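You operate a simulated robot arm through the tools that you are given. There is no shell and no other tool. Be economical: measure what you need, move in short steps, check, and stop when the job is done.

The job below is to be done with a simulated robot arm. You get a single attempt, and the scene is never put back.

JOB
Replace the loose white end cap with the grey one, pressed home.
Fine: old cap back with the others in the grey tray; use the grey lever with the sliding tray locked in, and leave it locked, the profile in its pocket.

The check looks at the end state, three seconds after you hand in, the way a careful person would. Anything else that was tipped, shoved, dropped, spilled or broken makes it a failure. Lids that push on must go on centred and level and be pressed home; caps that screw on are set level and turned clockwise until they are tight.

ROBOT AND FRAMES
A 5-joint arm with a two-finger parallel gripper, fixed in place. Base frame: the origin is at the foot of the arm, x ahead of it, y to its left, z up; the work surface is at about z = 0. Lengths are in m, angles in rad, forces in N, time in s.
With the tool pointing down near the work surface it reaches from about 0.26 to 0.68 m from the base axis. Its first joint turns from -1.152 to 1.152 rad. The tool tilts only in the upright plane through the base axis and itself; it spins freely about its own axis. Payload 2.9 kg.
The tool frame sits at the grasp point between the pads (the TCP): z along the fingers, y along the line on which they close. The tips reach 0.03 m beyond it. Largest opening 0.11 m; finger width 0.02, thickness 0.01; the body of the gripper, 0.048 by 0.112 m, starts 0.055 m behind the TCP.
Orientation is told as [roll, pitch, yaw] about the base's x, y, z axes, in that order, counted from this pose: with the fingers straight down and closing along the base's y, the tool's x points along the base's -x, its y along +y and its z along -z.

CONTROLS
- The arm moves only by the tool servo_tool. Its argument "increments" is a list of rows, each a list of 7 numbers: the shift along the tool's x, y, z in m, then the turn, a rotation vector about the tool's x, y, z in rad, then the finger opening in m, from 0 to 0.11. In form: [[tx, ty, tz, ax, ay, az, hand], ...]. A call has 1 to 10 rows; each row shifts and turns the commanded pose from where the row before left it, along the tool's axes as they then stand. Rows are played at 5 a second. More than 0.05 m and 0.15 rad between two rows, or a gripper value outside its range, and nothing of the call is played. Where a pose cannot be reached the arm comes as near as it can. A force on the tool above 60 N (or 10 N above the force at the start of the call, whichever is more), or a blocked arm, ends the call early, and 0.2 s more pass. Each finger travels about 0.108 m/s and halts on what it meets, pressing with about 29 N; the grip force reading is that of the motor and also rises with nothing between the fingers. The clock runs only during rows and for 0.2 s after the last one: add rows that do not move to give the fingers time. The reply holds the time, the measured pose of the TCP, the force on the tool along the base axes, the opening and the grip force, in the units named above and with some noise, with the torque about the TCP (base axes, N m) and any sound that the robot's microphone picked up.
- Cameras (640 x 400 px; columns grow to the right, rows downward): "scene" is fixed at [0.026, -0.4413, 0.6109]; the picture's right is [0.86, -0.51, 0.00], its down [-0.26, -0.44, -0.86] and it looks along [0.44, 0.74, -0.52] (base axes); focal length 354 px, centre (320, 200). "wrist" rides on the gripper at [0.072, 0.017, -0.103] in the tool frame; the picture's right is [-0.23, 0.97, 0.00], its down [-0.76, -0.18, -0.62] and it looks along [-0.61, -0.14, 0.78] (tool axes); focal length 222 px, centre (320, 200). There is no depth. A picture from a camera that has moved, and an enlarged one, comes with that camera's place and axes in the base frame and with its lens.
- camera(camera): a new picture of that camera. It takes no simulated time.
- inspect(camera, box): a new picture of the part [left, top, right, bottom] of that camera's present view, enlarged. It takes no simulated time.
- hand_in(): hands the job in; it is judged then, once.

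Work in short steps. Places have to be worked out from the pictures, the camera data and where the tool is seen: move nearer, look again, correct. Check each grasp and each placing, and mend what went wrong. You have 120 turns and 64 pictures in all, those below and enlarged ones among them. Open the gripper and draw the arm clear of the work before you hand the job in, unless the task says otherwise; then end with one line.

The tools are called after "Emit:" as name(argument=value, ...) on one line, values as JSON. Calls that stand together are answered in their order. servo_tool: Moves the arm, as the interface text tells. Its arguments: {"type":"object","properties":{"increments":{"type":"array"}},"required":["increments"]} The other tools are called the same way: camera (camera) takes a picture; inspect (camera, box) takes an enlarged picture of a part of a camera's view; hand_in () hands the job in.

At the start:

```text
t: 0.0
tool_pos: [0.3498, 0.1905, 0.4199]
ee_rot: [0.001, -0.001, 0.001]
ft_force: [-0.1, 0.3, -0.7]
torque: [-0.02, -0.02, 0.02]
width: 0.1101
gripper_force: 0.0
```

scene: 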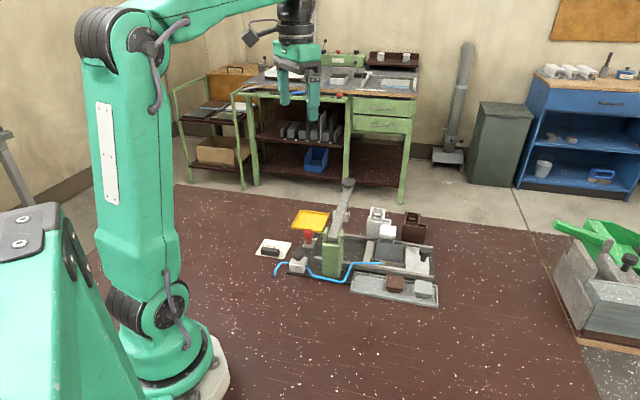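
wrist: 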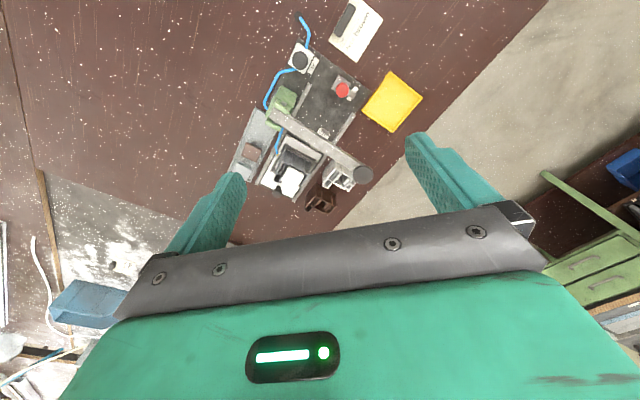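

The work cluster is small in both views; I start by enlarging it from both cameras.

Emit:
inspect(camera="scene", box=[240, 170, 450, 310])

Emit:
inspect(camera="wrist", box=[215, 0, 435, 220])

```text
2.86 times, centred on (345, 240) of scene
camera zoom: at [0.026, -0.4413, 0.6109], right [0.86, -0.51, 0.0], down [-0.26, -0.44, -0.86], along [0.44, 0.74, -0.52], focal length 1010 px, centre (249, 86)
```

zoom: 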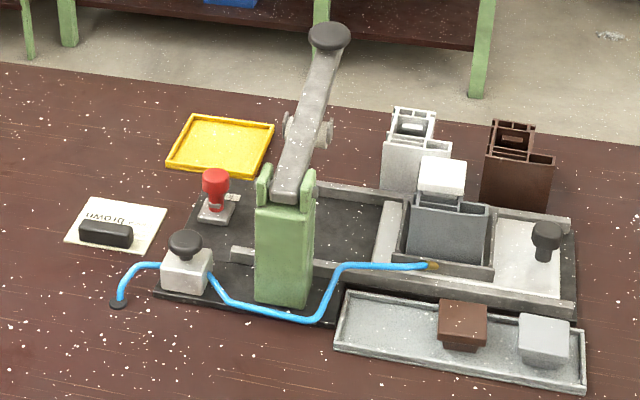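

```text
1.82 times, centred on (325, 110) of wrist
camera zoom: at [0.2788, 0.2064, 0.5245], right [0.23, 0.97, 0.0], down [0.76, -0.18, 0.62], along [0.61, -0.14, -0.78], focal length 404 px, centre (311, 364)
```

zoom: 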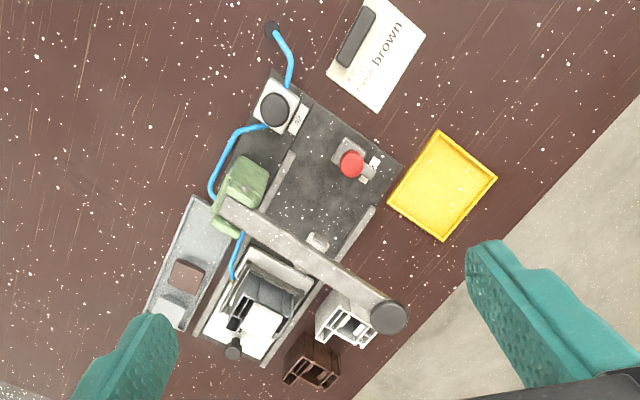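

I move the wrist camera nearer, staying above the lever (its knob comes out at about (0.515, 0.234, 0.165)).

Emit:
servo_tool(increments=[[0, -0.03, 0.03, 0, 0, 0, 0.11], [0, -0.03, 0.03, 0, 0, 0, 0.11], [0, 0, 0.03, 0, 0, 0, 0.11], [0, 0, 0.02, 0, 0, 0, 0.11], [0, 0, 0, 0, 0, 0, 0.11]])

Emit:
camera(camera="wrist")

```text
t: 1.2
tool_pos: [0.3542, 0.1313, 0.3098]
ee_rot: [-0.001, 0.001, 0.0]
ft_force: [0.4, 0.0, 0.5]
torque: [0.0, -0.05, 0.0]
width: 0.11
gripper_force: 0.0
```

```text
59 pictures are left
camera wrist: at [0.2813, 0.1484, 0.4125], right [0.23, 0.97, 0.0], down [0.76, -0.18, 0.62], along [0.61, -0.14, -0.78], focal length 222 px, centre (320, 200)
```

wrist: 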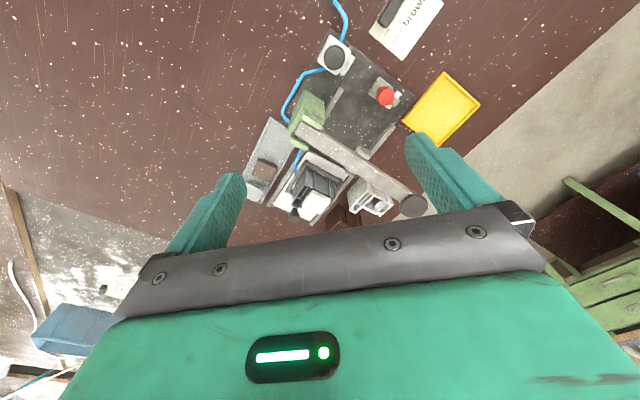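

The fixture is in the clear part of the wrist view now; I enlarge it.

Emit:
inspect(camera="wrist", box=[230, 60, 420, 240])

Emit:
inspect(camera="wrist", box=[300, 0, 480, 130])

```text
2.22 times, centred on (325, 150) of wrist
camera zoom: at [0.2813, 0.1484, 0.4125], right [0.23, 0.97, 0.0], down [0.76, -0.18, 0.62], along [0.61, -0.14, -0.78], focal length 494 px, centre (309, 311)
```

zoom: 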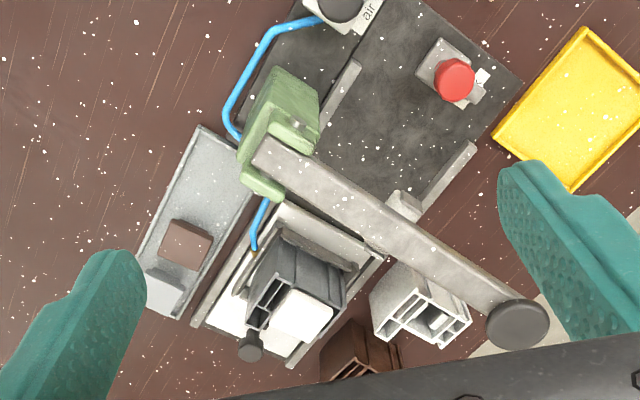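

```text
3.08 times, centred on (390, 65) of wrist
camera zoom: at [0.2813, 0.1484, 0.4125], right [0.23, 0.97, 0.0], down [0.76, -0.18, 0.62], along [0.61, -0.14, -0.78], focal length 684 px, centre (105, 615)
```

zoom: 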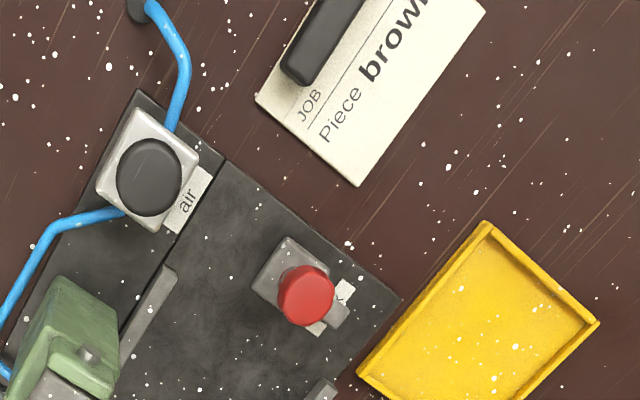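

I look more closely at the profile with its cap, and at the red-knob and air button area, from the fixed camera.

Emit:
inspect(camera="scene", box=[340, 200, 445, 310])

Emit:
inspect(camera="scene", box=[250, 215, 350, 290])

```text
3.64 times, centred on (392, 255) of scene
camera zoom: at [0.026, -0.4413, 0.6109], right [0.86, -0.51, 0.0], down [-0.26, -0.44, -0.86], along [0.44, 0.74, -0.52], focal length 1285 px, centre (56, 0)
```

zoom: 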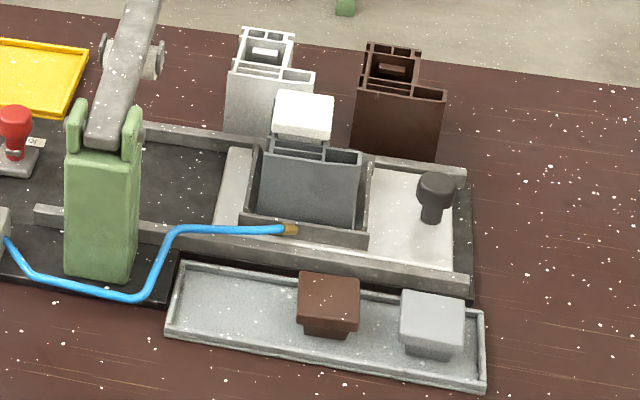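

```text
5.33 times, centred on (300, 252) of scene
camera zoom: at [0.026, -0.4413, 0.6109], right [0.86, -0.51, 0.0], down [-0.26, -0.44, -0.86], along [0.44, 0.74, -0.52], focal length 1885 px, centre (427, -80)
```

zoom: 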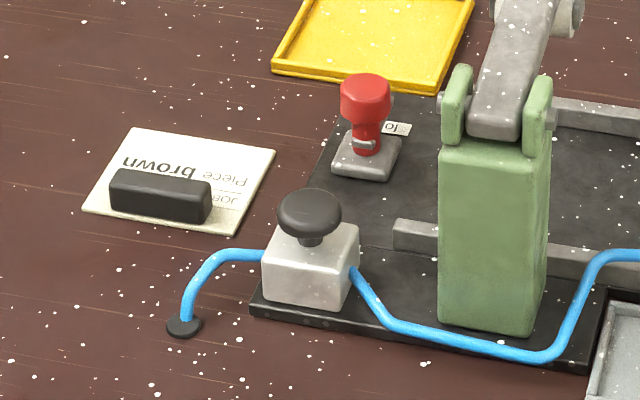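

The profile axis runs along u≈(0.725,-0.69). I spin the tool by about +136.5° so that its x lies along the rails and the camera looks toward the lock end.

Emit:
servo_tool(increments=[[0, 0, 0, 0, 0, -0.149, 0.11], [0, 0, 0, 0, 0, -0.149, 0.11], [0, 0, 0, 0, 0, -0.149, 0.11], [0, 0, 0, 0, 0, -0.149, 0.11], [0, 0, 0, 0, 0, -0.149, 0.11], [0, 0, 0, 0, 0, -0.149, 0.11], [0, 0, 0, 0, 0, -0.149, 0.11], [0, 0, 0, 0, 0, -0.149, 0.11]])

Emit:
servo_tool(increments=[[0, 0, 0, 0, 0, -0.149, 0.11], [0, 0, 0, 0, 0, -0.149, 0.11], [0, 0, 0, 0, 0, -0.149, 0.11], [0, 0, 0, 0, 0, -0.149, 0.11], [0, 0, 0, 0, 0, -0.149, 0.11], [0, 0, 0, 0, 0, -0.149, 0.11], [0, 0, 0, 0, 0, -0.149, 0.11], [0, 0, 0, 0, 0, -0.149, 0.11], [0, 0, 0, 0, 0, 0, 0.11]])

```text
t: 3.0
tool_pos: [0.3508, 0.1312, 0.3113]
ee_rot: [0.0, 0.0, 1.195]
ft_force: [-0.2, 0.7, -0.5]
torque: [0.03, 0.02, -0.01]
width: 0.1098
gripper_force: 0.0
```

```text
t: 5.0
tool_pos: [0.3517, 0.131, 0.3104]
ee_rot: [0.0, 0.0, 2.388]
ft_force: [-0.3, -0.3, 1.3]
torque: [-0.02, 0.01, 0.02]
width: 0.1104
gripper_force: 0.1
```

Now move along tool x (u) to look down at the lock end and the lever.

Emit:
servo_tool(increments=[[0.04, -0.011, 0.01, 0, 0, 0, 0.11], [0.04, -0.011, 0.01, 0, 0, 0, 0.11], [0.04, -0.011, 0.01, 0, 0, 0, 0.11], [0.03, -0.01, 0.01, 0, 0, 0, 0.11], [0, 0, 0, 0, 0, 0, 0.11]])

Emit:
camera(camera="wrist")

```text
t: 6.2
tool_pos: [0.4893, 0.0588, 0.272]
ee_rot: [0.0, 0.0, 2.383]
ft_force: [-0.1, 0.4, -0.5]
torque: [0.0, 0.0, -0.02]
width: 0.11
gripper_force: 0.1
```

```text
54 pictures are left
camera wrist: at [0.5305, -0.0048, 0.3758], right [-0.83, -0.55, 0.0], down [-0.43, 0.65, 0.62], along [-0.34, 0.52, -0.78], focal length 222 px, centre (320, 200)
```

wrist: 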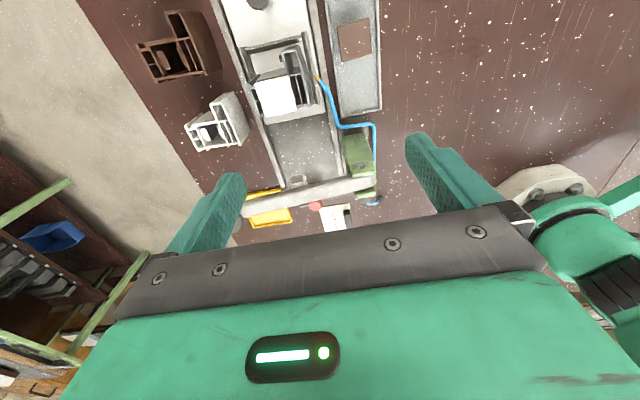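

The camera is now over the tray end; I enlarge the profile and pocket.

Emit:
inspect(camera="wrist", box=[180, 0, 390, 130])

Emit:
inspect(camera="wrist", box=[240, 120, 400, 230])

```text
3.05 times, centred on (285, 65) of wrist
camera zoom: at [0.5305, -0.0048, 0.3758], right [-0.83, -0.55, 0.0], down [-0.43, 0.65, 0.62], along [-0.34, 0.52, -0.78], focal length 677 px, centre (427, 611)
```

zoom: 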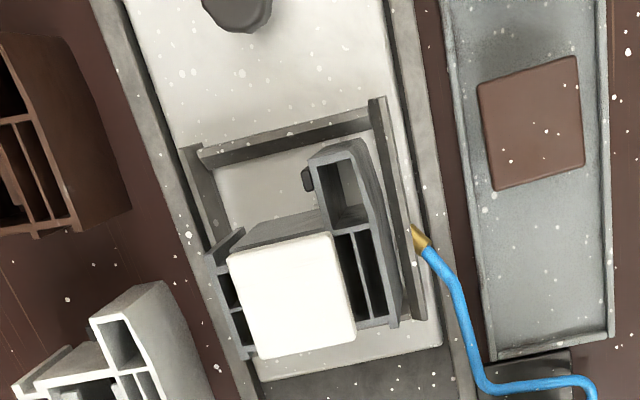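

```text
3.64 times, centred on (320, 175) of wrist
camera zoom: at [0.5305, -0.0048, 0.3758], right [-0.83, -0.55, 0.0], down [-0.43, 0.65, 0.62], along [-0.34, 0.52, -0.78], focal length 808 px, centre (320, 291)
```

zoom: 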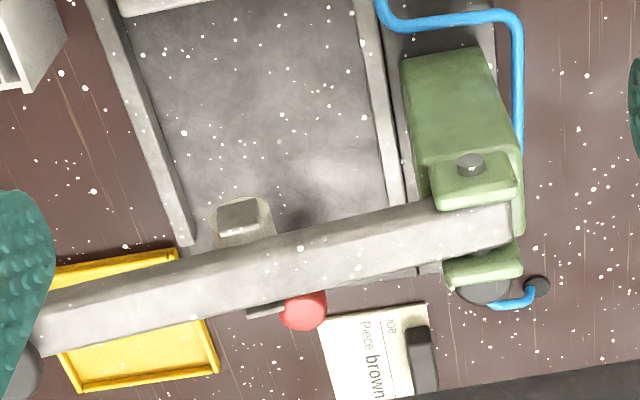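

I move further along u to see the grey tray and its caps plus the profile together.

Emit:
servo_tool(increments=[[0.04, 0.01, 0.0, 0, 0, 0, 0.11], [0.04, 0.01, 0.02, 0, 0, 0, 0.11], [0, 0, 0.03, 0, 0, 0, 0.11], [0, 0, 0, 0, 0, 0, 0.11]])

Emit:
inspect(camera="wrist", box=[160, 0, 440, 175])

```text
t: 7.2
tool_pos: [0.5339, -0.0122, 0.2202]
ee_rot: [0.0, 0.0, 2.383]
ft_force: [0.8, 0.0, 0.2]
torque: [-0.02, 0.02, 0.01]
width: 0.1099
gripper_force: 0.0
```

```text
2.29 times, centred on (300, 88) of wrist
camera zoom: at [0.5756, -0.0748, 0.3236], right [-0.83, -0.55, 0.0], down [-0.43, 0.65, 0.62], along [-0.34, 0.52, -0.78], focal length 508 px, centre (366, 457)
```

zoom: 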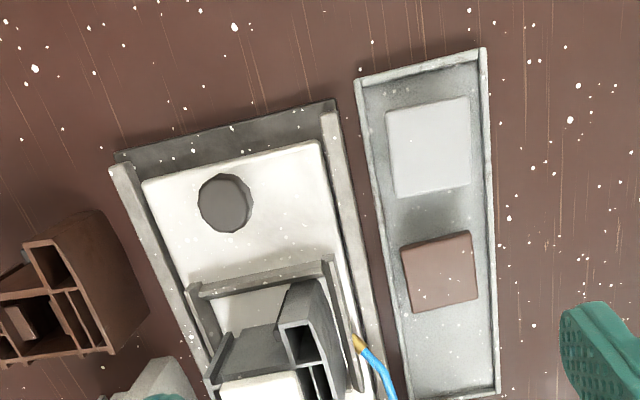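

The grey cap comes out near (0.528, -0.058) and a free slot in the tray near (0.444, 0.028). I now hover over the white cap, judged at (0.533, 0.085, 0.092).

Emit:
servo_tool(increments=[[-0.034, -0.035, 0, 0, 0, 0, 0.11], [-0.033, -0.035, 0, 0, 0, 0, 0.08], [0, 0, 0.03, 0, 0, 0, 0.07], [0, 0, 0.02, 0, 0, 0, 0.07], [0, 0, 0, 0, 0, 0, 0.07]])

Emit:
camera(camera="wrist")

Emit:
inspect(camera="scene", box=[340, 170, 445, 280])

```text
t: 8.4
tool_pos: [0.5319, 0.0866, 0.1707]
ee_rot: [-0.001, 0.0, 2.384]
ft_force: [-0.1, 0.6, -0.1]
torque: [0.03, 0.02, -0.03]
width: 0.07
gripper_force: 0.1
```

```text
50 pictures are left
camera wrist: at [0.5734, 0.024, 0.2749], right [-0.83, -0.55, 0.0], down [-0.43, 0.65, 0.62], along [-0.34, 0.52, -0.78], focal length 222 px, centre (320, 200)
```

wrist: 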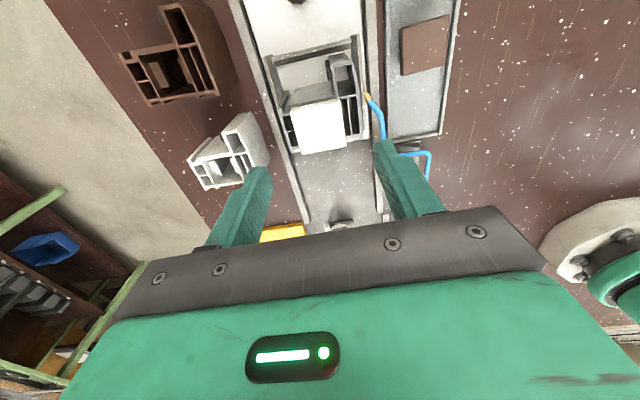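

```text
3.64 times, centred on (392, 225) of scene
camera zoom: at [0.0261, -0.4413, 0.6109], right [0.86, -0.51, 0.0], down [-0.26, -0.44, -0.86], along [0.44, 0.74, -0.52], focal length 1285 px, centre (56, 109)
```

zoom: 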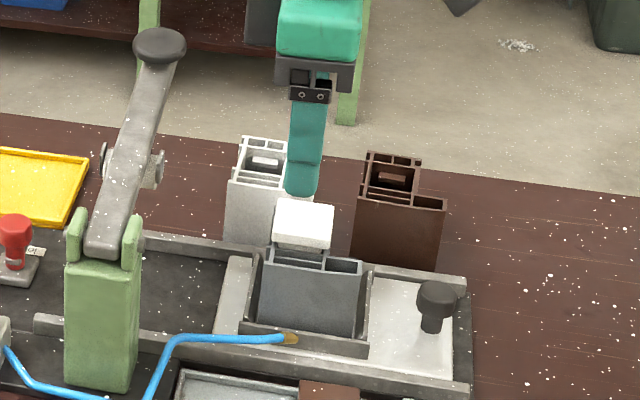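

Refined white cap centre about (0.535, 0.083), top z≈0.095. I descend with a small correction and check before closing.

Emit:
servo_tool(increments=[[0.005, 0, 0.02, 0, 0, 0, 0.07], [0, 0, 0.02, 0, 0, 0, 0.07], [0, 0, 0.008, 0, 0, 0, 0.07], [0, 0, 0, 0, 0, 0, 0.07]])

Emit:
inspect(camera="wrist", box=[220, 90, 430, 230])

Emit:
inspect(camera="scene", box=[355, 180, 430, 270])

```text
t: 9.4
tool_pos: [0.537, 0.0834, 0.1244]
ee_rot: [0.0, -0.001, 2.384]
ft_force: [-0.2, 0.0, 1.0]
torque: [-0.01, -0.01, 0.02]
width: 0.0701
gripper_force: 0.1
```

```text
2.86 times, centred on (325, 160) of wrist
camera zoom: at [0.5778, 0.0194, 0.2268], right [-0.83, -0.55, 0.0], down [-0.43, 0.65, 0.62], along [-0.34, 0.52, -0.78], focal length 635 px, centre (306, 314)
```

zoom: 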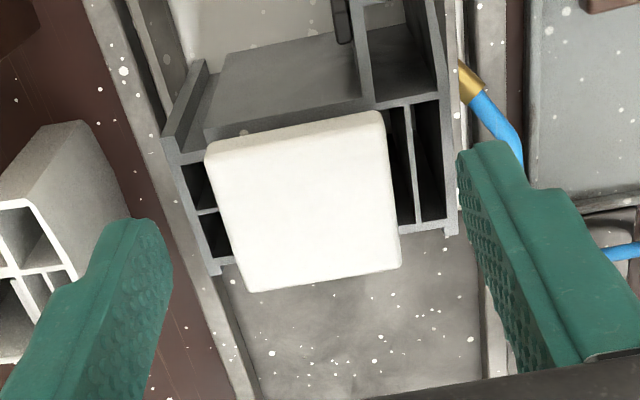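

```text
4.44 times, centred on (392, 225) of scene
camera zoom: at [0.0261, -0.4413, 0.6109], right [0.86, -0.51, 0.0], down [-0.26, -0.44, -0.86], along [0.44, 0.74, -0.52], focal length 1571 px, centre (-2, 89)
```

zoom: 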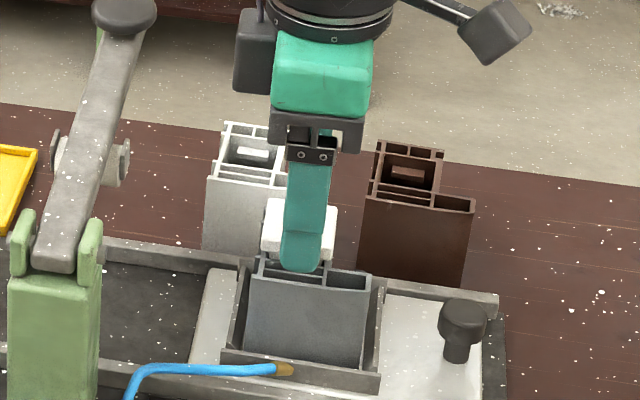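

The cap sits centred between the tips, at tip height. I go down 9 mm and close gently.

Emit:
servo_tool(increments=[[0, 0, 0.009, 0, 0, 0, 0.07], [0, 0, 0, 0, 0, 0, 0.055], [0, 0, 0, 0, 0, 0, 0.045], [0, 0, 0, 0, 0, 0, 0.036], [0, 0, 0, 0, 0, 0, 0.036]])

Emit:
inspect(camera="wrist", box=[220, 90, 430, 230])

```text
t: 10.6
tool_pos: [0.5374, 0.0829, 0.114]
ee_rot: [0.0, -0.001, 2.384]
ft_force: [-0.1, -0.6, 0.1]
torque: [-0.03, -0.01, -0.03]
width: 0.0393
gripper_force: 29.6
```

```text
2.86 times, centred on (325, 160) of wrist
camera zoom: at [0.5781, 0.0195, 0.2183], right [-0.83, -0.55, 0.0], down [-0.43, 0.65, 0.62], along [-0.34, 0.52, -0.78], focal length 635 px, centre (306, 314)
```

zoom: 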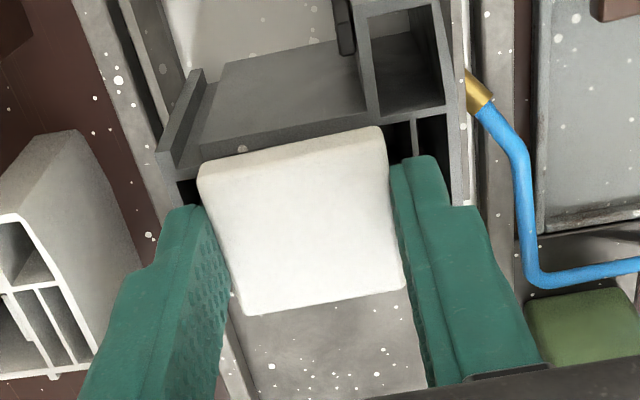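

Gripped at 39 mm. I lift straight up, watching the force.

Emit:
servo_tool(increments=[[0, 0, -0.008, 0, 0, 0, 0.036], [0, 0, -0.015, 0, 0, 0, 0.036], [0, 0, -0.03, 0, 0, 0, 0.036], [0, 0, -0.03, 0, 0, 0, 0.036], [0, 0, 0, 0, 0, 0, 0.036]])

Emit:
camera(camera="wrist")

Emit:
inspect(camera="scene", box=[340, 150, 445, 280])

```text
t: 11.8
tool_pos: [0.5396, 0.0811, 0.1955]
ee_rot: [0.001, -0.001, 2.383]
ft_force: [0.0, -0.6, -0.2]
torque: [0.05, -0.03, -0.03]
width: 0.0394
gripper_force: 29.0
```

```text
45 pictures are left
camera wrist: at [0.5801, 0.018, 0.2991], right [-0.83, -0.55, 0.0], down [-0.43, 0.65, 0.62], along [-0.34, 0.52, -0.78], focal length 222 px, centre (320, 200)
```

wrist: 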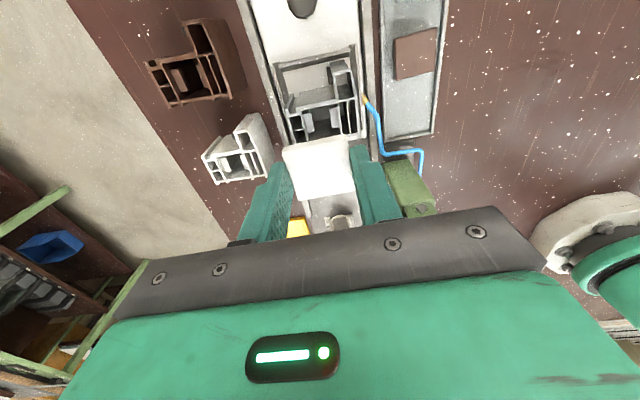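

```text
3.08 times, centred on (392, 215) of scene
camera zoom: at [0.026, -0.4413, 0.6109], right [0.86, -0.51, 0.0], down [-0.26, -0.44, -0.86], along [0.44, 0.74, -0.52], focal length 1088 px, centre (97, 154)
```

zoom: 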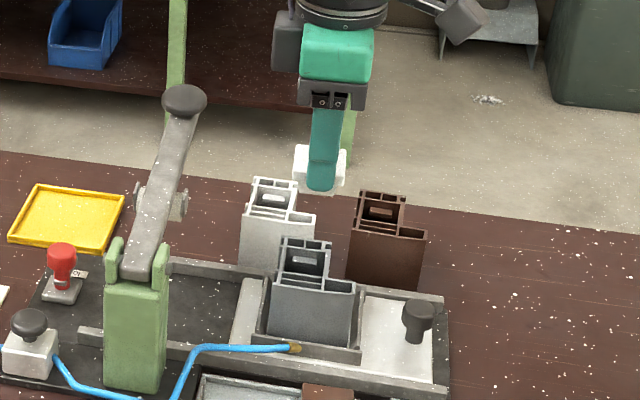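

The cap came off cleanly. I look at the socket now exposed in the profile.

Emit:
inspect(camera="wrist", box=[260, 30, 390, 150])

Emit:
inspect(camera="scene", box=[375, 215, 420, 270])

```text
3.33 times, centred on (325, 90) of wrist
camera zoom: at [0.5801, 0.018, 0.2991], right [-0.83, -0.55, 0.0], down [-0.43, 0.65, 0.62], along [-0.34, 0.52, -0.78], focal length 740 px, centre (303, 567)
```

zoom: 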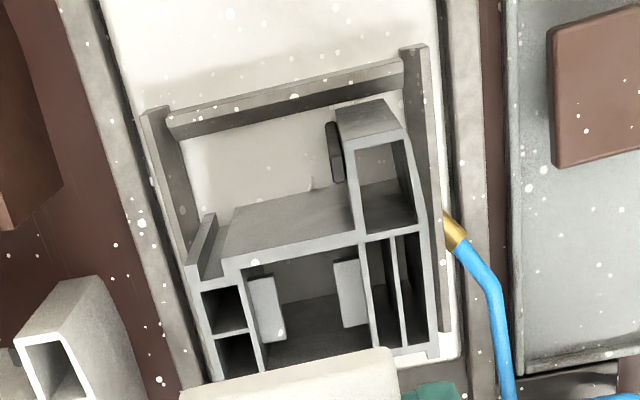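

```text
7.27 times, centred on (398, 242) of scene
camera zoom: at [0.026, -0.4413, 0.6109], right [0.86, -0.51, 0.0], down [-0.26, -0.44, -0.86], along [0.44, 0.74, -0.52], focal length 2571 px, centre (-244, -109)
```

zoom: 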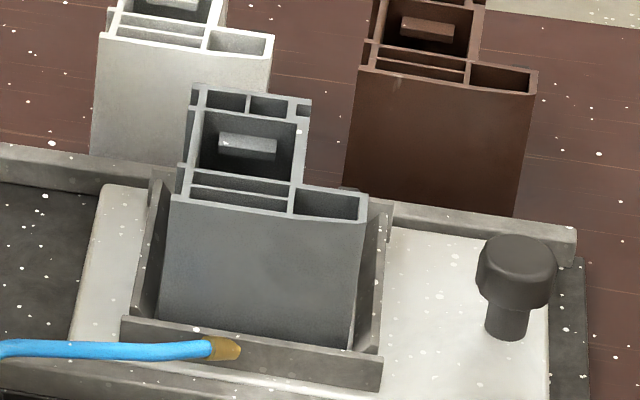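

The plug chamber is at about (0.536, 0.084), matching where the white cap sat. I carry the white cap over the free part of the tray at (0.444, 0.028).

Emit:
servo_tool(increments=[[-0.01, 0.035, 0, 0, 0, 0, 0.036], [-0.01, 0.035, 0, 0, 0, 0, 0.036], [-0.0115, 0.034, 0, 0, 0, 0, 0.036], [0, 0, 0.04, 0, 0, 0, 0.036], [0, 0, 0.04, 0, 0, 0, 0.036], [0, 0, 0.02, 0, 0, 0, 0.036], [0, 0, 0, 0, 0, 0, 0.036]])

Emit:
camera(camera="wrist")

Emit:
inspect(camera="scene", box=[330, 200, 450, 315])

```text
t: 13.4
tool_pos: [0.442, 0.0292, 0.0971]
ee_rot: [0.001, 0.0, 2.384]
ft_force: [0.0, -0.2, -0.1]
torque: [0.06, 0.0, 0.02]
width: 0.0392
gripper_force: 29.0
```

```text
41 pictures are left
camera wrist: at [0.4821, -0.0329, 0.201], right [-0.83, -0.55, 0.0], down [-0.43, 0.65, 0.62], along [-0.34, 0.52, -0.78], focal length 222 px, centre (320, 200)
```

wrist: 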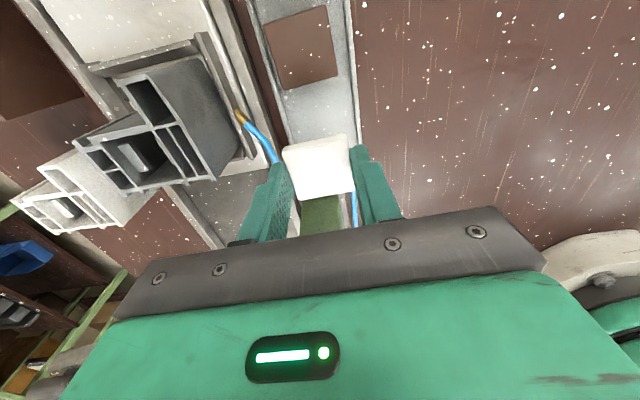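

```text
3.48 times, centred on (390, 258) of scene
camera zoom: at [0.0261, -0.4413, 0.6109], right [0.86, -0.51, 0.0], down [-0.26, -0.44, -0.86], along [0.44, 0.74, -0.52], focal length 1229 px, centre (76, 0)
```

zoom: 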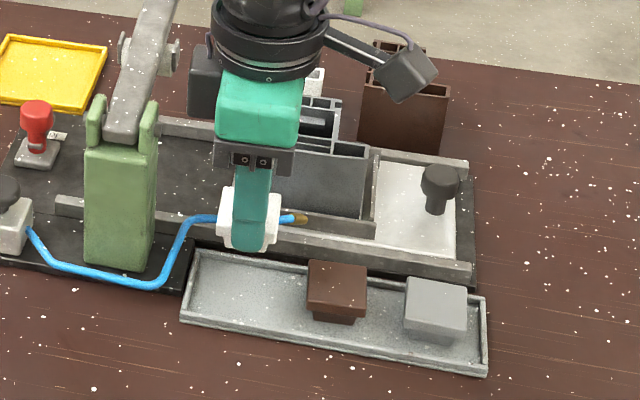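

Aligned with the tray's centre line. I lower in steps, feeling for the floor.

Emit:
servo_tool(increments=[[0, 0, 0.02, 0, 0, 0, 0.036], [0, 0, 0.012, 0, 0, 0, 0.036], [0, 0, 0.004, 0, 0, 0, 0.036], [0, 0, 0, 0, 0, 0, 0.036]])

Emit:
inspect(camera="scene", box=[330, 235, 420, 305])

```text
t: 14.4
tool_pos: [0.4412, 0.0294, 0.0611]
ee_rot: [0.001, -0.001, 2.383]
ft_force: [0.7, 0.0, 0.5]
torque: [0.0, 0.02, -0.01]
width: 0.0394
gripper_force: 29.1
```

```text
5.71 times, centred on (375, 270) of scene
camera zoom: at [0.0261, -0.4413, 0.6109], right [0.86, -0.51, 0.0], down [-0.26, -0.44, -0.86], along [0.44, 0.74, -0.52], focal length 2020 px, centre (6, -200)
```

zoom: 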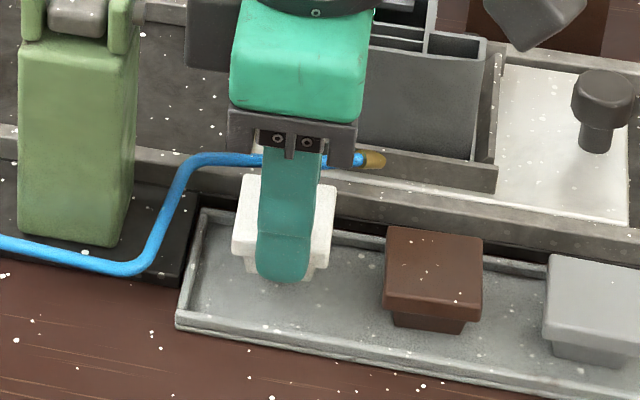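

Still free. I continue down in small steps.

Emit:
servo_tool(increments=[[0, 0, 0.004, 0, 0, 0, 0.036], [0, 0, 0.003, 0, 0, 0, 0.036], [0, 0, 0, 0, 0, 0, 0.036]])

```text
t: 15.2
tool_pos: [0.4414, 0.0288, 0.0529]
ee_rot: [0.0, -0.001, 2.384]
ft_force: [0.2, -0.7, -0.5]
torque: [-0.03, 0.0, 0.0]
width: 0.0392
gripper_force: 29.4
```

Emit:
servo_tool(increments=[[0, 0, 0.003, 0, 0, 0, 0.036], [0, 0, 0, 0, 0, 0, 0.036]])

Emit:
inspect(camera="scene", box=[330, 235, 420, 305])

```text
t: 15.8
tool_pos: [0.4422, 0.03, 0.0504]
ee_rot: [-0.001, 0.001, 2.385]
ft_force: [-0.4, 0.2, -0.3]
torque: [-0.01, 0.01, 0.0]
width: 0.0391
gripper_force: 28.7
```

```text
5.71 times, centred on (375, 270) of scene
camera zoom: at [0.0261, -0.4413, 0.6109], right [0.86, -0.51, 0.0], down [-0.26, -0.44, -0.86], along [0.44, 0.74, -0.52], focal length 2020 px, centre (6, -200)
```

zoom: 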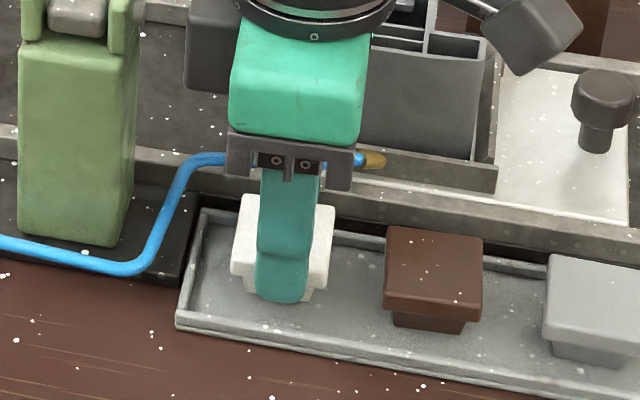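

Compared with the brown cap, the white one is still a few mm up. Continue down carefully.

Emit:
servo_tool(increments=[[0, 0, 0.002, 0, 0, 0, 0.036], [0, 0, 0, 0, 0, 0, 0.036]])

Emit:
servo_tool(increments=[[0, 0, 0.002, 0, 0, 0, 0.036], [0, 0, 0, 0, 0, 0, 0.036]])

```text
t: 16.4
tool_pos: [0.442, 0.0296, 0.0474]
ee_rot: [-0.002, 0.0, 2.384]
ft_force: [0.7, -0.9, -0.2]
torque: [0.0, -0.01, 0.05]
width: 0.0397
gripper_force: 29.1
```

```text
t: 17.0
tool_pos: [0.442, 0.0293, 0.0461]
ee_rot: [-0.001, 0.001, 2.385]
ft_force: [-2.7, -0.3, 6.9]
torque: [-0.03, 0.12, -0.02]
width: 0.0393
gripper_force: 29.1
```

Contact felt (7 N): the cap is on the tray floor. I open a little and rise.

Emit:
servo_tool(increments=[[0, 0, -0.0005, 0, 0, 0, 0.042], [0, 0, 0, 0, 0, 0, 0.05], [0, 0, 0, 0, 0, 0, 0.052], [0, 0, -0.02, 0, 0, 0, 0.052], [0, 0, -0.04, 0, 0, 0, 0.06], [0, 0, -0.05, 0, 0, 0, 0.07], [0, 0, 0, 0, 0, 0, 0.07]])

Emit:
inspect(camera="scene", box=[330, 225, 450, 315])

```text
t: 18.6
tool_pos: [0.4455, 0.0288, 0.1572]
ee_rot: [0.001, 0.001, 2.385]
ft_force: [-0.7, 0.0, 0.2]
torque: [-0.02, 0.01, 0.02]
width: 0.0704
gripper_force: 0.1
```

```text
4.44 times, centred on (390, 270) of scene
camera zoom: at [0.026, -0.4413, 0.6109], right [0.86, -0.51, 0.0], down [-0.26, -0.44, -0.86], along [0.44, 0.74, -0.52], focal length 1571 px, centre (9, -111)
```

zoom: 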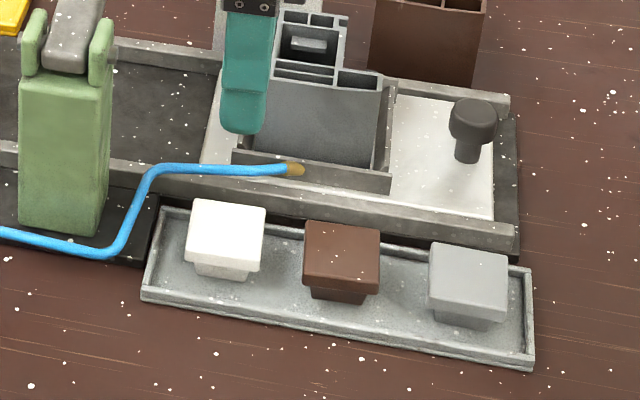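

White cap rests flat in the tray. Calibrating with it puts the grey cap at about (0.527, -0.058). I go above it.

Emit:
servo_tool(increments=[[0.04, 0.002, 0, 0, 0, 0, 0.07], [0.04, 0.002, 0, 0, 0, 0, 0.07], [0.04, 0.002, 0, 0, 0, 0, 0.07], [0, 0, 0.04, 0, 0, 0, 0.06], [0, 0, 0.03, 0, 0, 0, 0.06], [0, 0, 0, 0, 0, 0, 0.06]])

Emit:
inspect(camera="wrist", box=[220, 60, 430, 230])

```text
t: 20.0
tool_pos: [0.5243, -0.0589, 0.0902]
ee_rot: [-0.002, -0.002, 2.384]
ft_force: [0.4, 0.5, -0.9]
torque: [0.0, 0.0, -0.02]
width: 0.0601
gripper_force: 0.2
```

```text
2.35 times, centred on (325, 145) of wrist
camera zoom: at [0.5657, -0.122, 0.1944], right [-0.83, -0.55, 0.0], down [-0.43, 0.65, 0.62], along [-0.34, 0.52, -0.78], focal length 523 px, centre (308, 329)
```

zoom: 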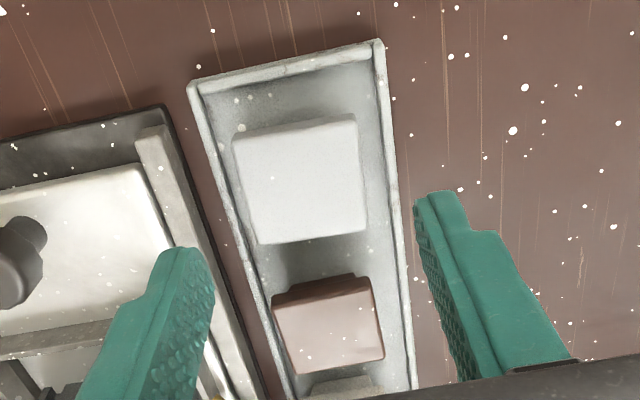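

The grey cap lies about 6 mm further along u and 2.5 mm to +v. I correct and descend to grasp height with a narrower opening.

Emit:
servo_tool(increments=[[0.006, -0.0025, 0, 0, 0, 0, 0.055], [0, 0, 0.02, 0, 0, 0, 0.055], [0, 0, 0.01, 0, 0, 0, 0.055], [0, 0, 0, 0, 0, 0, 0.055]])

Emit:
inspect(camera="wrist", box=[220, 60, 430, 230])

```text
t: 21.0
tool_pos: [0.5305, -0.0613, 0.0594]
ee_rot: [0.0, -0.001, 2.383]
ft_force: [-0.4, 0.2, -0.3]
torque: [-0.01, -0.03, -0.01]
width: 0.055
gripper_force: 0.0
```

```text
2.35 times, centred on (325, 145) of wrist
camera zoom: at [0.5718, -0.1247, 0.1628], right [-0.83, -0.55, 0.0], down [-0.43, 0.65, 0.62], along [-0.34, 0.52, -0.78], focal length 523 px, centre (308, 329)
```

zoom: 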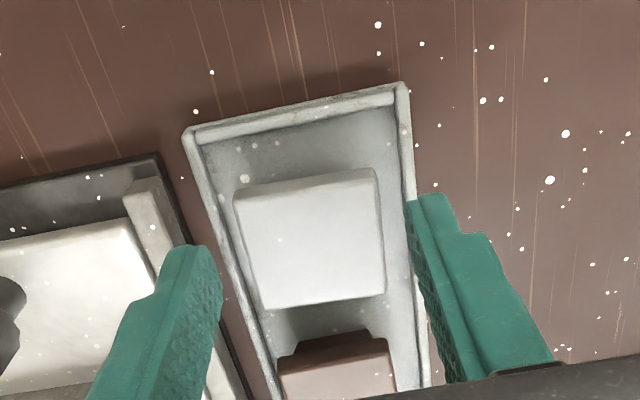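

Centred. Go down 12 mm and close.

Emit:
servo_tool(increments=[[0, 0, 0.006, 0, 0, 0, 0.055], [0, 0, 0.006, 0, 0, 0, 0.055], [0, 0, 0, 0, 0, 0, 0.048], [0, 0, 0, 0, 0, 0, 0.042], [0, 0, 0, 0, 0, 0, 0.036], [0, 0, 0, 0, 0, 0, 0.036]])

Emit:
inspect(camera="wrist", box=[220, 60, 430, 230])

```text
t: 22.4
tool_pos: [0.5315, -0.0614, 0.0458]
ee_rot: [0.0, 0.001, 2.385]
ft_force: [0.3, 0.2, -0.1]
torque: [0.0, 0.01, -0.04]
width: 0.0393
gripper_force: 28.9
```

```text
2.35 times, centred on (325, 145) of wrist
camera zoom: at [0.5718, -0.1237, 0.1505], right [-0.83, -0.55, 0.0], down [-0.43, 0.65, 0.62], along [-0.34, 0.52, -0.78], focal length 523 px, centre (308, 329)
```

zoom: 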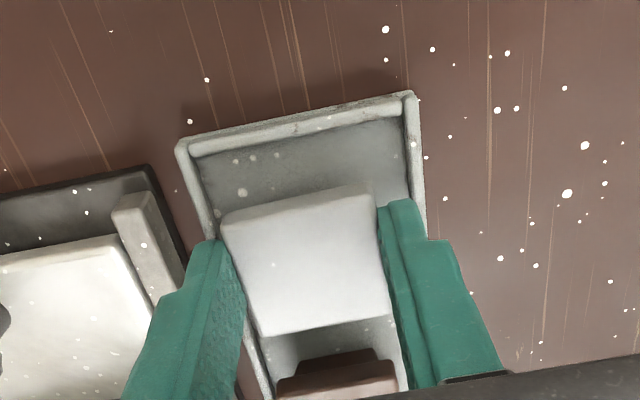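

Grey cap gripped and squared at 39 mm. Lift and carry it above the profile, slightly corrected for where it sits in the fingers.

Emit:
servo_tool(increments=[[0, 0, -0.02, 0, 0, 0, 0.036], [0, 0, -0.04, 0, 0, 0, 0.036], [0, 0, -0.04, 0, 0, 0, 0.036], [0, 0, -0.02, 0, 0, 0, 0.036], [-0.03, -0.036, 0, 0, 0, 0, 0.036], [-0.03, -0.036, 0, 0, 0, 0, 0.036], [-0.032, -0.037, 0, 0, 0, 0, 0.036], [0, 0, 0, 0, 0, 0, 0.036]])

Emit:
inspect(camera="wrist", box=[230, 30, 410, 200])

```text
t: 24.2
tool_pos: [0.5398, 0.088, 0.1637]
ee_rot: [0.0, 0.0, 2.386]
ft_force: [-0.5, 1.1, 0.1]
torque: [-0.02, -0.05, -0.04]
width: 0.0395
gripper_force: 29.0
```

```text
2.35 times, centred on (320, 115) of wrist
camera zoom: at [0.5821, 0.0253, 0.2688], right [-0.83, -0.55, 0.0], down [-0.43, 0.65, 0.62], along [-0.34, 0.52, -0.78], focal length 523 px, centre (320, 400)
```

zoom: 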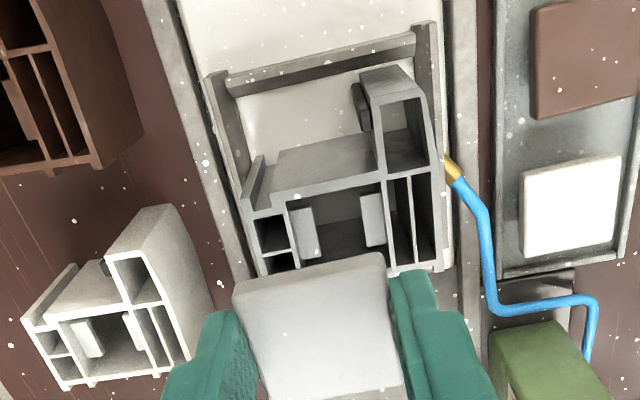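

I correct about +4 mm in u and +6 mm in tool y and lower until the plug is just above the socket.

Emit:
servo_tool(increments=[[0.004, 0.006, 0, 0, 0, 0, 0.036], [0, 0, 0.018, 0, 0, 0, 0.036], [0, 0, 0.012, 0, 0, 0, 0.036], [0, 0, 0, 0, 0, 0, 0.036]])

Emit:
inspect(camera="wrist", box=[230, 80, 410, 210])

Emit:
inspect(camera="scene", box=[355, 180, 430, 270])

```text
t: 25.2
tool_pos: [0.5383, 0.0764, 0.1346]
ee_rot: [0.0, 0.0, 2.385]
ft_force: [-1.1, -0.1, -0.9]
torque: [0.01, -0.02, 0.01]
width: 0.0393
gripper_force: 28.8
```

```text
3.08 times, centred on (320, 145) of wrist
camera zoom: at [0.5807, 0.0138, 0.2391], right [-0.83, -0.55, 0.0], down [-0.43, 0.65, 0.62], along [-0.34, 0.52, -0.78], focal length 684 px, centre (320, 369)
```

zoom: 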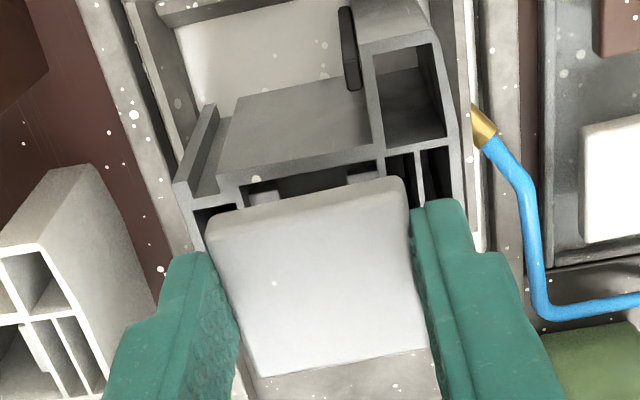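

```text
4.44 times, centred on (392, 225) of scene
camera zoom: at [0.0261, -0.4413, 0.6109], right [0.86, -0.51, 0.0], down [-0.26, -0.44, -0.86], along [0.44, 0.74, -0.52], focal length 1571 px, centre (-2, 89)
```

zoom: 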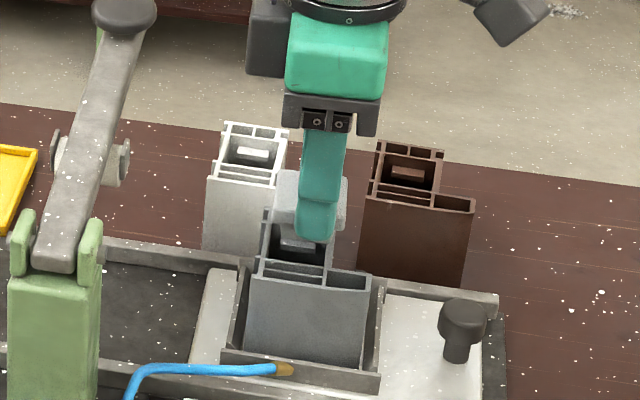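

Compared with the white cap's seat, the grey one is about 2.5 mm too far along u and 2 mm toward -v. I correct and lower 8 mm, then look.

Emit:
servo_tool(increments=[[-0.0025, -0.002, 0, 0, 0, 0, 0.036], [0, 0, 0.006, 0, 0, 0, 0.036], [0, 0, 0, 0, 0, 0, 0.036]])

Emit:
inspect(camera="wrist", box=[230, 80, 410, 210])

Emit:
inspect(camera="scene", box=[365, 205, 415, 255])

```text
t: 26.0
tool_pos: [0.5392, 0.0795, 0.1288]
ee_rot: [0.001, 0.0, 2.385]
ft_force: [0.1, -1.0, -0.1]
torque: [0.01, -0.01, 0.0]
width: 0.0392
gripper_force: 28.8
```

```text
3.08 times, centred on (320, 145) of wrist
camera zoom: at [0.5803, 0.0158, 0.2332], right [-0.83, -0.55, 0.0], down [-0.43, 0.65, 0.62], along [-0.34, 0.52, -0.78], focal length 684 px, centre (320, 369)
```

zoom: 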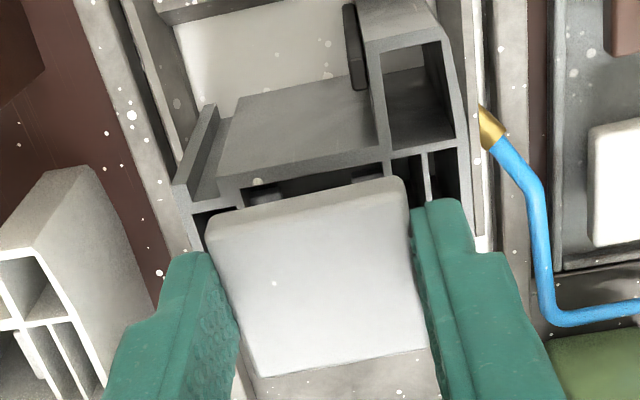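

```text
8.00 times, centred on (390, 230) of scene
camera zoom: at [0.0261, -0.4413, 0.6109], right [0.86, -0.51, 0.0], down [-0.26, -0.44, -0.86], along [0.44, 0.74, -0.52], focal length 2828 px, centre (-240, -40)
```

zoom: 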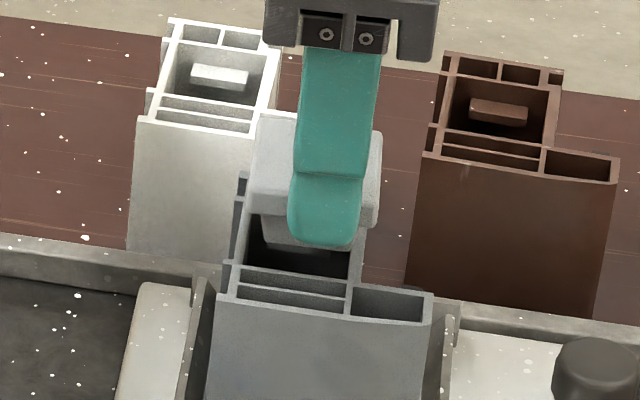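

Small remaining offset of ~1.5 mm in u, 1 mm in v. I correct that and lower to about where the plug enters.

Emit:
servo_tool(increments=[[-0.0015, -0.001, 0, 0, 0, 0, 0.036], [0, 0, 0.006, 0, 0, 0, 0.036], [0, 0, 0.003, 0, 0, 0, 0.036], [0, 0, 0, 0, 0, 0, 0.036]])

Emit:
inspect(camera="scene", box=[365, 205, 415, 255])

```text
t: 27.0
tool_pos: [0.538, 0.0815, 0.1207]
ee_rot: [0.0, 0.0, 2.383]
ft_force: [-0.4, -0.6, 0.5]
torque: [0.02, 0.0, 0.03]
width: 0.0393
gripper_force: 28.8
```

```text
8.00 times, centred on (390, 230) of scene
camera zoom: at [0.0261, -0.4413, 0.6109], right [0.86, -0.51, 0.0], down [-0.26, -0.44, -0.86], along [0.44, 0.74, -0.52], focal length 2828 px, centre (-240, -40)
```

zoom: 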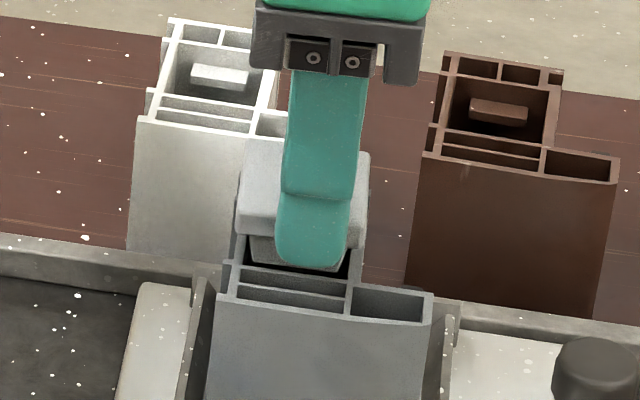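

The plug now appears centred above the chamber. I lower in 2 mm steps and read the force.

Emit:
servo_tool(increments=[[0, 0, 0.002, 0, 0, 0, 0.036], [0, 0, 0.001, 0, 0, 0, 0.036], [0, 0, 0, 0, 0, 0, 0.036]])

Emit:
servo_tool(increments=[[0, 0, 0.0015, 0, 0, 0, 0.036], [0, 0, 0.001, 0, 0, 0, 0.036], [0, 0, 0, 0, 0, 0, 0.036]])

Emit:
inspect(camera="scene", box=[365, 205, 415, 255])

```text
t: 27.8
tool_pos: [0.5371, 0.0793, 0.1172]
ee_rot: [0.0, 0.0, 2.383]
ft_force: [0.1, 0.0, 0.3]
torque: [0.0, 0.0, 0.03]
width: 0.039
gripper_force: 29.1
```

```text
t: 28.6
tool_pos: [0.5374, 0.0802, 0.1152]
ee_rot: [0.0, -0.002, 2.385]
ft_force: [0.3, -0.4, -0.1]
torque: [0.03, 0.03, 0.03]
width: 0.0393
gripper_force: 29.2
```

```text
8.00 times, centred on (390, 230) of scene
camera zoom: at [0.0261, -0.4413, 0.6109], right [0.86, -0.51, 0.0], down [-0.26, -0.44, -0.86], along [0.44, 0.74, -0.52], focal length 2828 px, centre (-240, -40)
```

zoom: 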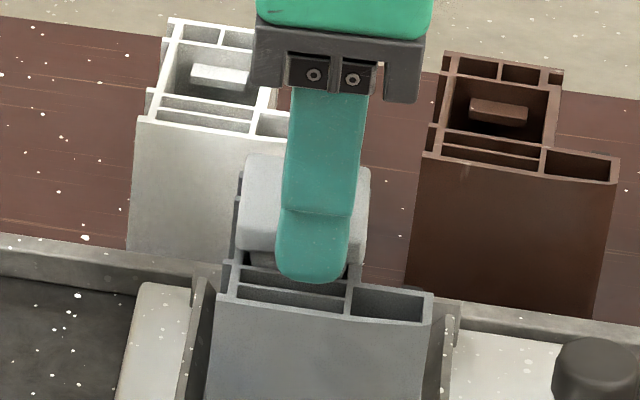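

Still no contact force. I keep lowering in ~1.5 mm steps.

Emit:
servo_tool(increments=[[0, 0, 0.0015, 0, 0, 0, 0.036], [0, 0, 0, 0, 0, 0, 0.036]])

Emit:
servo_tool(increments=[[0, 0, 0.0015, 0, 0, 0, 0.036], [0, 0, 0, 0, 0, 0, 0.036]])

```text
t: 29.2
tool_pos: [0.5378, 0.0808, 0.114]
ee_rot: [-0.001, 0.001, 2.386]
ft_force: [-0.6, 1.6, 3.3]
torque: [0.12, 0.05, 0.01]
width: 0.0391
gripper_force: 29.4
```

```text
t: 29.8
tool_pos: [0.5385, 0.0801, 0.1126]
ee_rot: [-0.002, 0.003, 2.384]
ft_force: [-5.8, -0.6, 18.1]
torque: [0.0, 0.33, 0.0]
width: 0.0395
gripper_force: 28.6
```

Contact begins: 18 N up with a sideways push toward -x. I look whether the plug is in the socket.

Emit:
inspect(camera="scene", box=[370, 212, 410, 252])

Emit:
inspect(camera="wrist", box=[250, 100, 390, 200])

```text
10.00 times, centred on (390, 232) of scene
camera zoom: at [0.0259, -0.4413, 0.6109], right [0.86, -0.51, 0.0], down [-0.26, -0.44, -0.86], along [0.44, 0.74, -0.52], focal length 3535 px, centre (-380, -120)
```

zoom: 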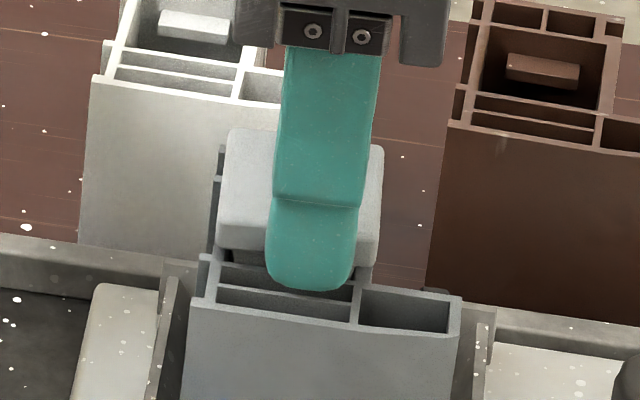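

```text
4.00 times, centred on (320, 150) of wrist
camera zoom: at [0.5791, 0.0172, 0.2171], right [-0.83, -0.55, 0.0], down [-0.43, 0.65, 0.62], along [-0.34, 0.52, -0.78], focal length 888 px, centre (320, 400)
```

zoom: 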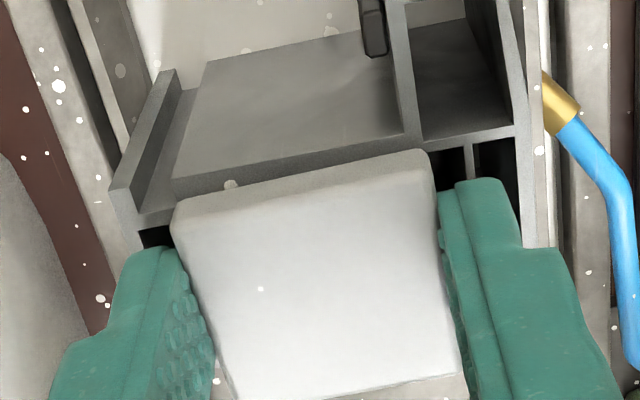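

The cap lies over the chamber the same way the white one did, and at the same height. I relieve the load by 1 mm, open slightly, and check how it sits.

Emit:
servo_tool(increments=[[0, 0, -0.0015, 0, 0, 0, 0.036], [0, 0, 0, 0, 0, 0, 0.042], [0, 0, 0, 0, 0, 0, 0.05], [0, 0, 0, 0, 0, 0, 0.055]])

Emit:
servo_tool(increments=[[0, 0, -0.03, 0, 0, 0, 0.06], [0, 0, -0.03, 0, 0, 0, 0.07], [0, 0, 0, 0, 0, 0, 0.07]])

Emit:
inspect(camera="scene", box=[370, 212, 410, 252])

Emit:
inspect(camera="wrist", box=[250, 60, 390, 160])

```text
t: 30.8
tool_pos: [0.5379, 0.0814, 0.1131]
ee_rot: [0.001, -0.001, 2.384]
ft_force: [0.3, 0.0, -0.3]
torque: [0.03, -0.01, -0.03]
width: 0.055
gripper_force: 0.1
```

```text
t: 31.6
tool_pos: [0.5361, 0.079, 0.1717]
ee_rot: [0.0, 0.001, 2.384]
ft_force: [1.0, -1.5, 0.4]
torque: [-0.01, 0.0, 0.01]
width: 0.07
gripper_force: 0.1
```

```text
10.00 times, centred on (390, 232) of scene
camera zoom: at [0.026, -0.4413, 0.6109], right [0.86, -0.51, 0.0], down [-0.26, -0.44, -0.86], along [0.44, 0.74, -0.52], focal length 3535 px, centre (-380, -120)
```

zoom: 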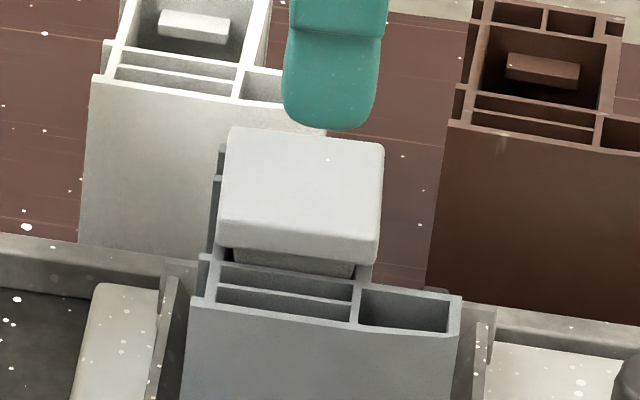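

```text
4.00 times, centred on (320, 110) of wrist
camera zoom: at [0.5778, 0.0167, 0.2757], right [-0.83, -0.55, 0.0], down [-0.43, 0.65, 0.62], along [-0.34, 0.52, -0.78], focal length 888 px, centre (320, 560)
```

zoom: 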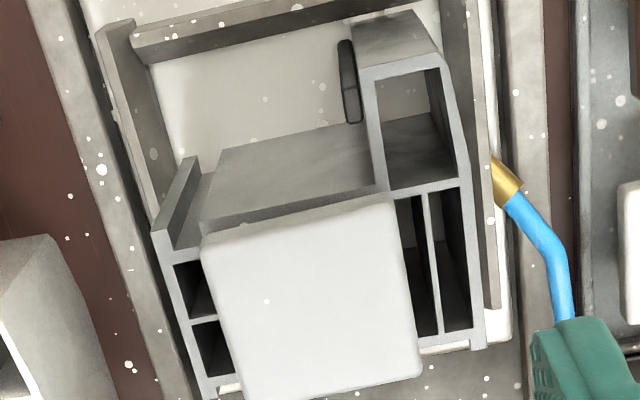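

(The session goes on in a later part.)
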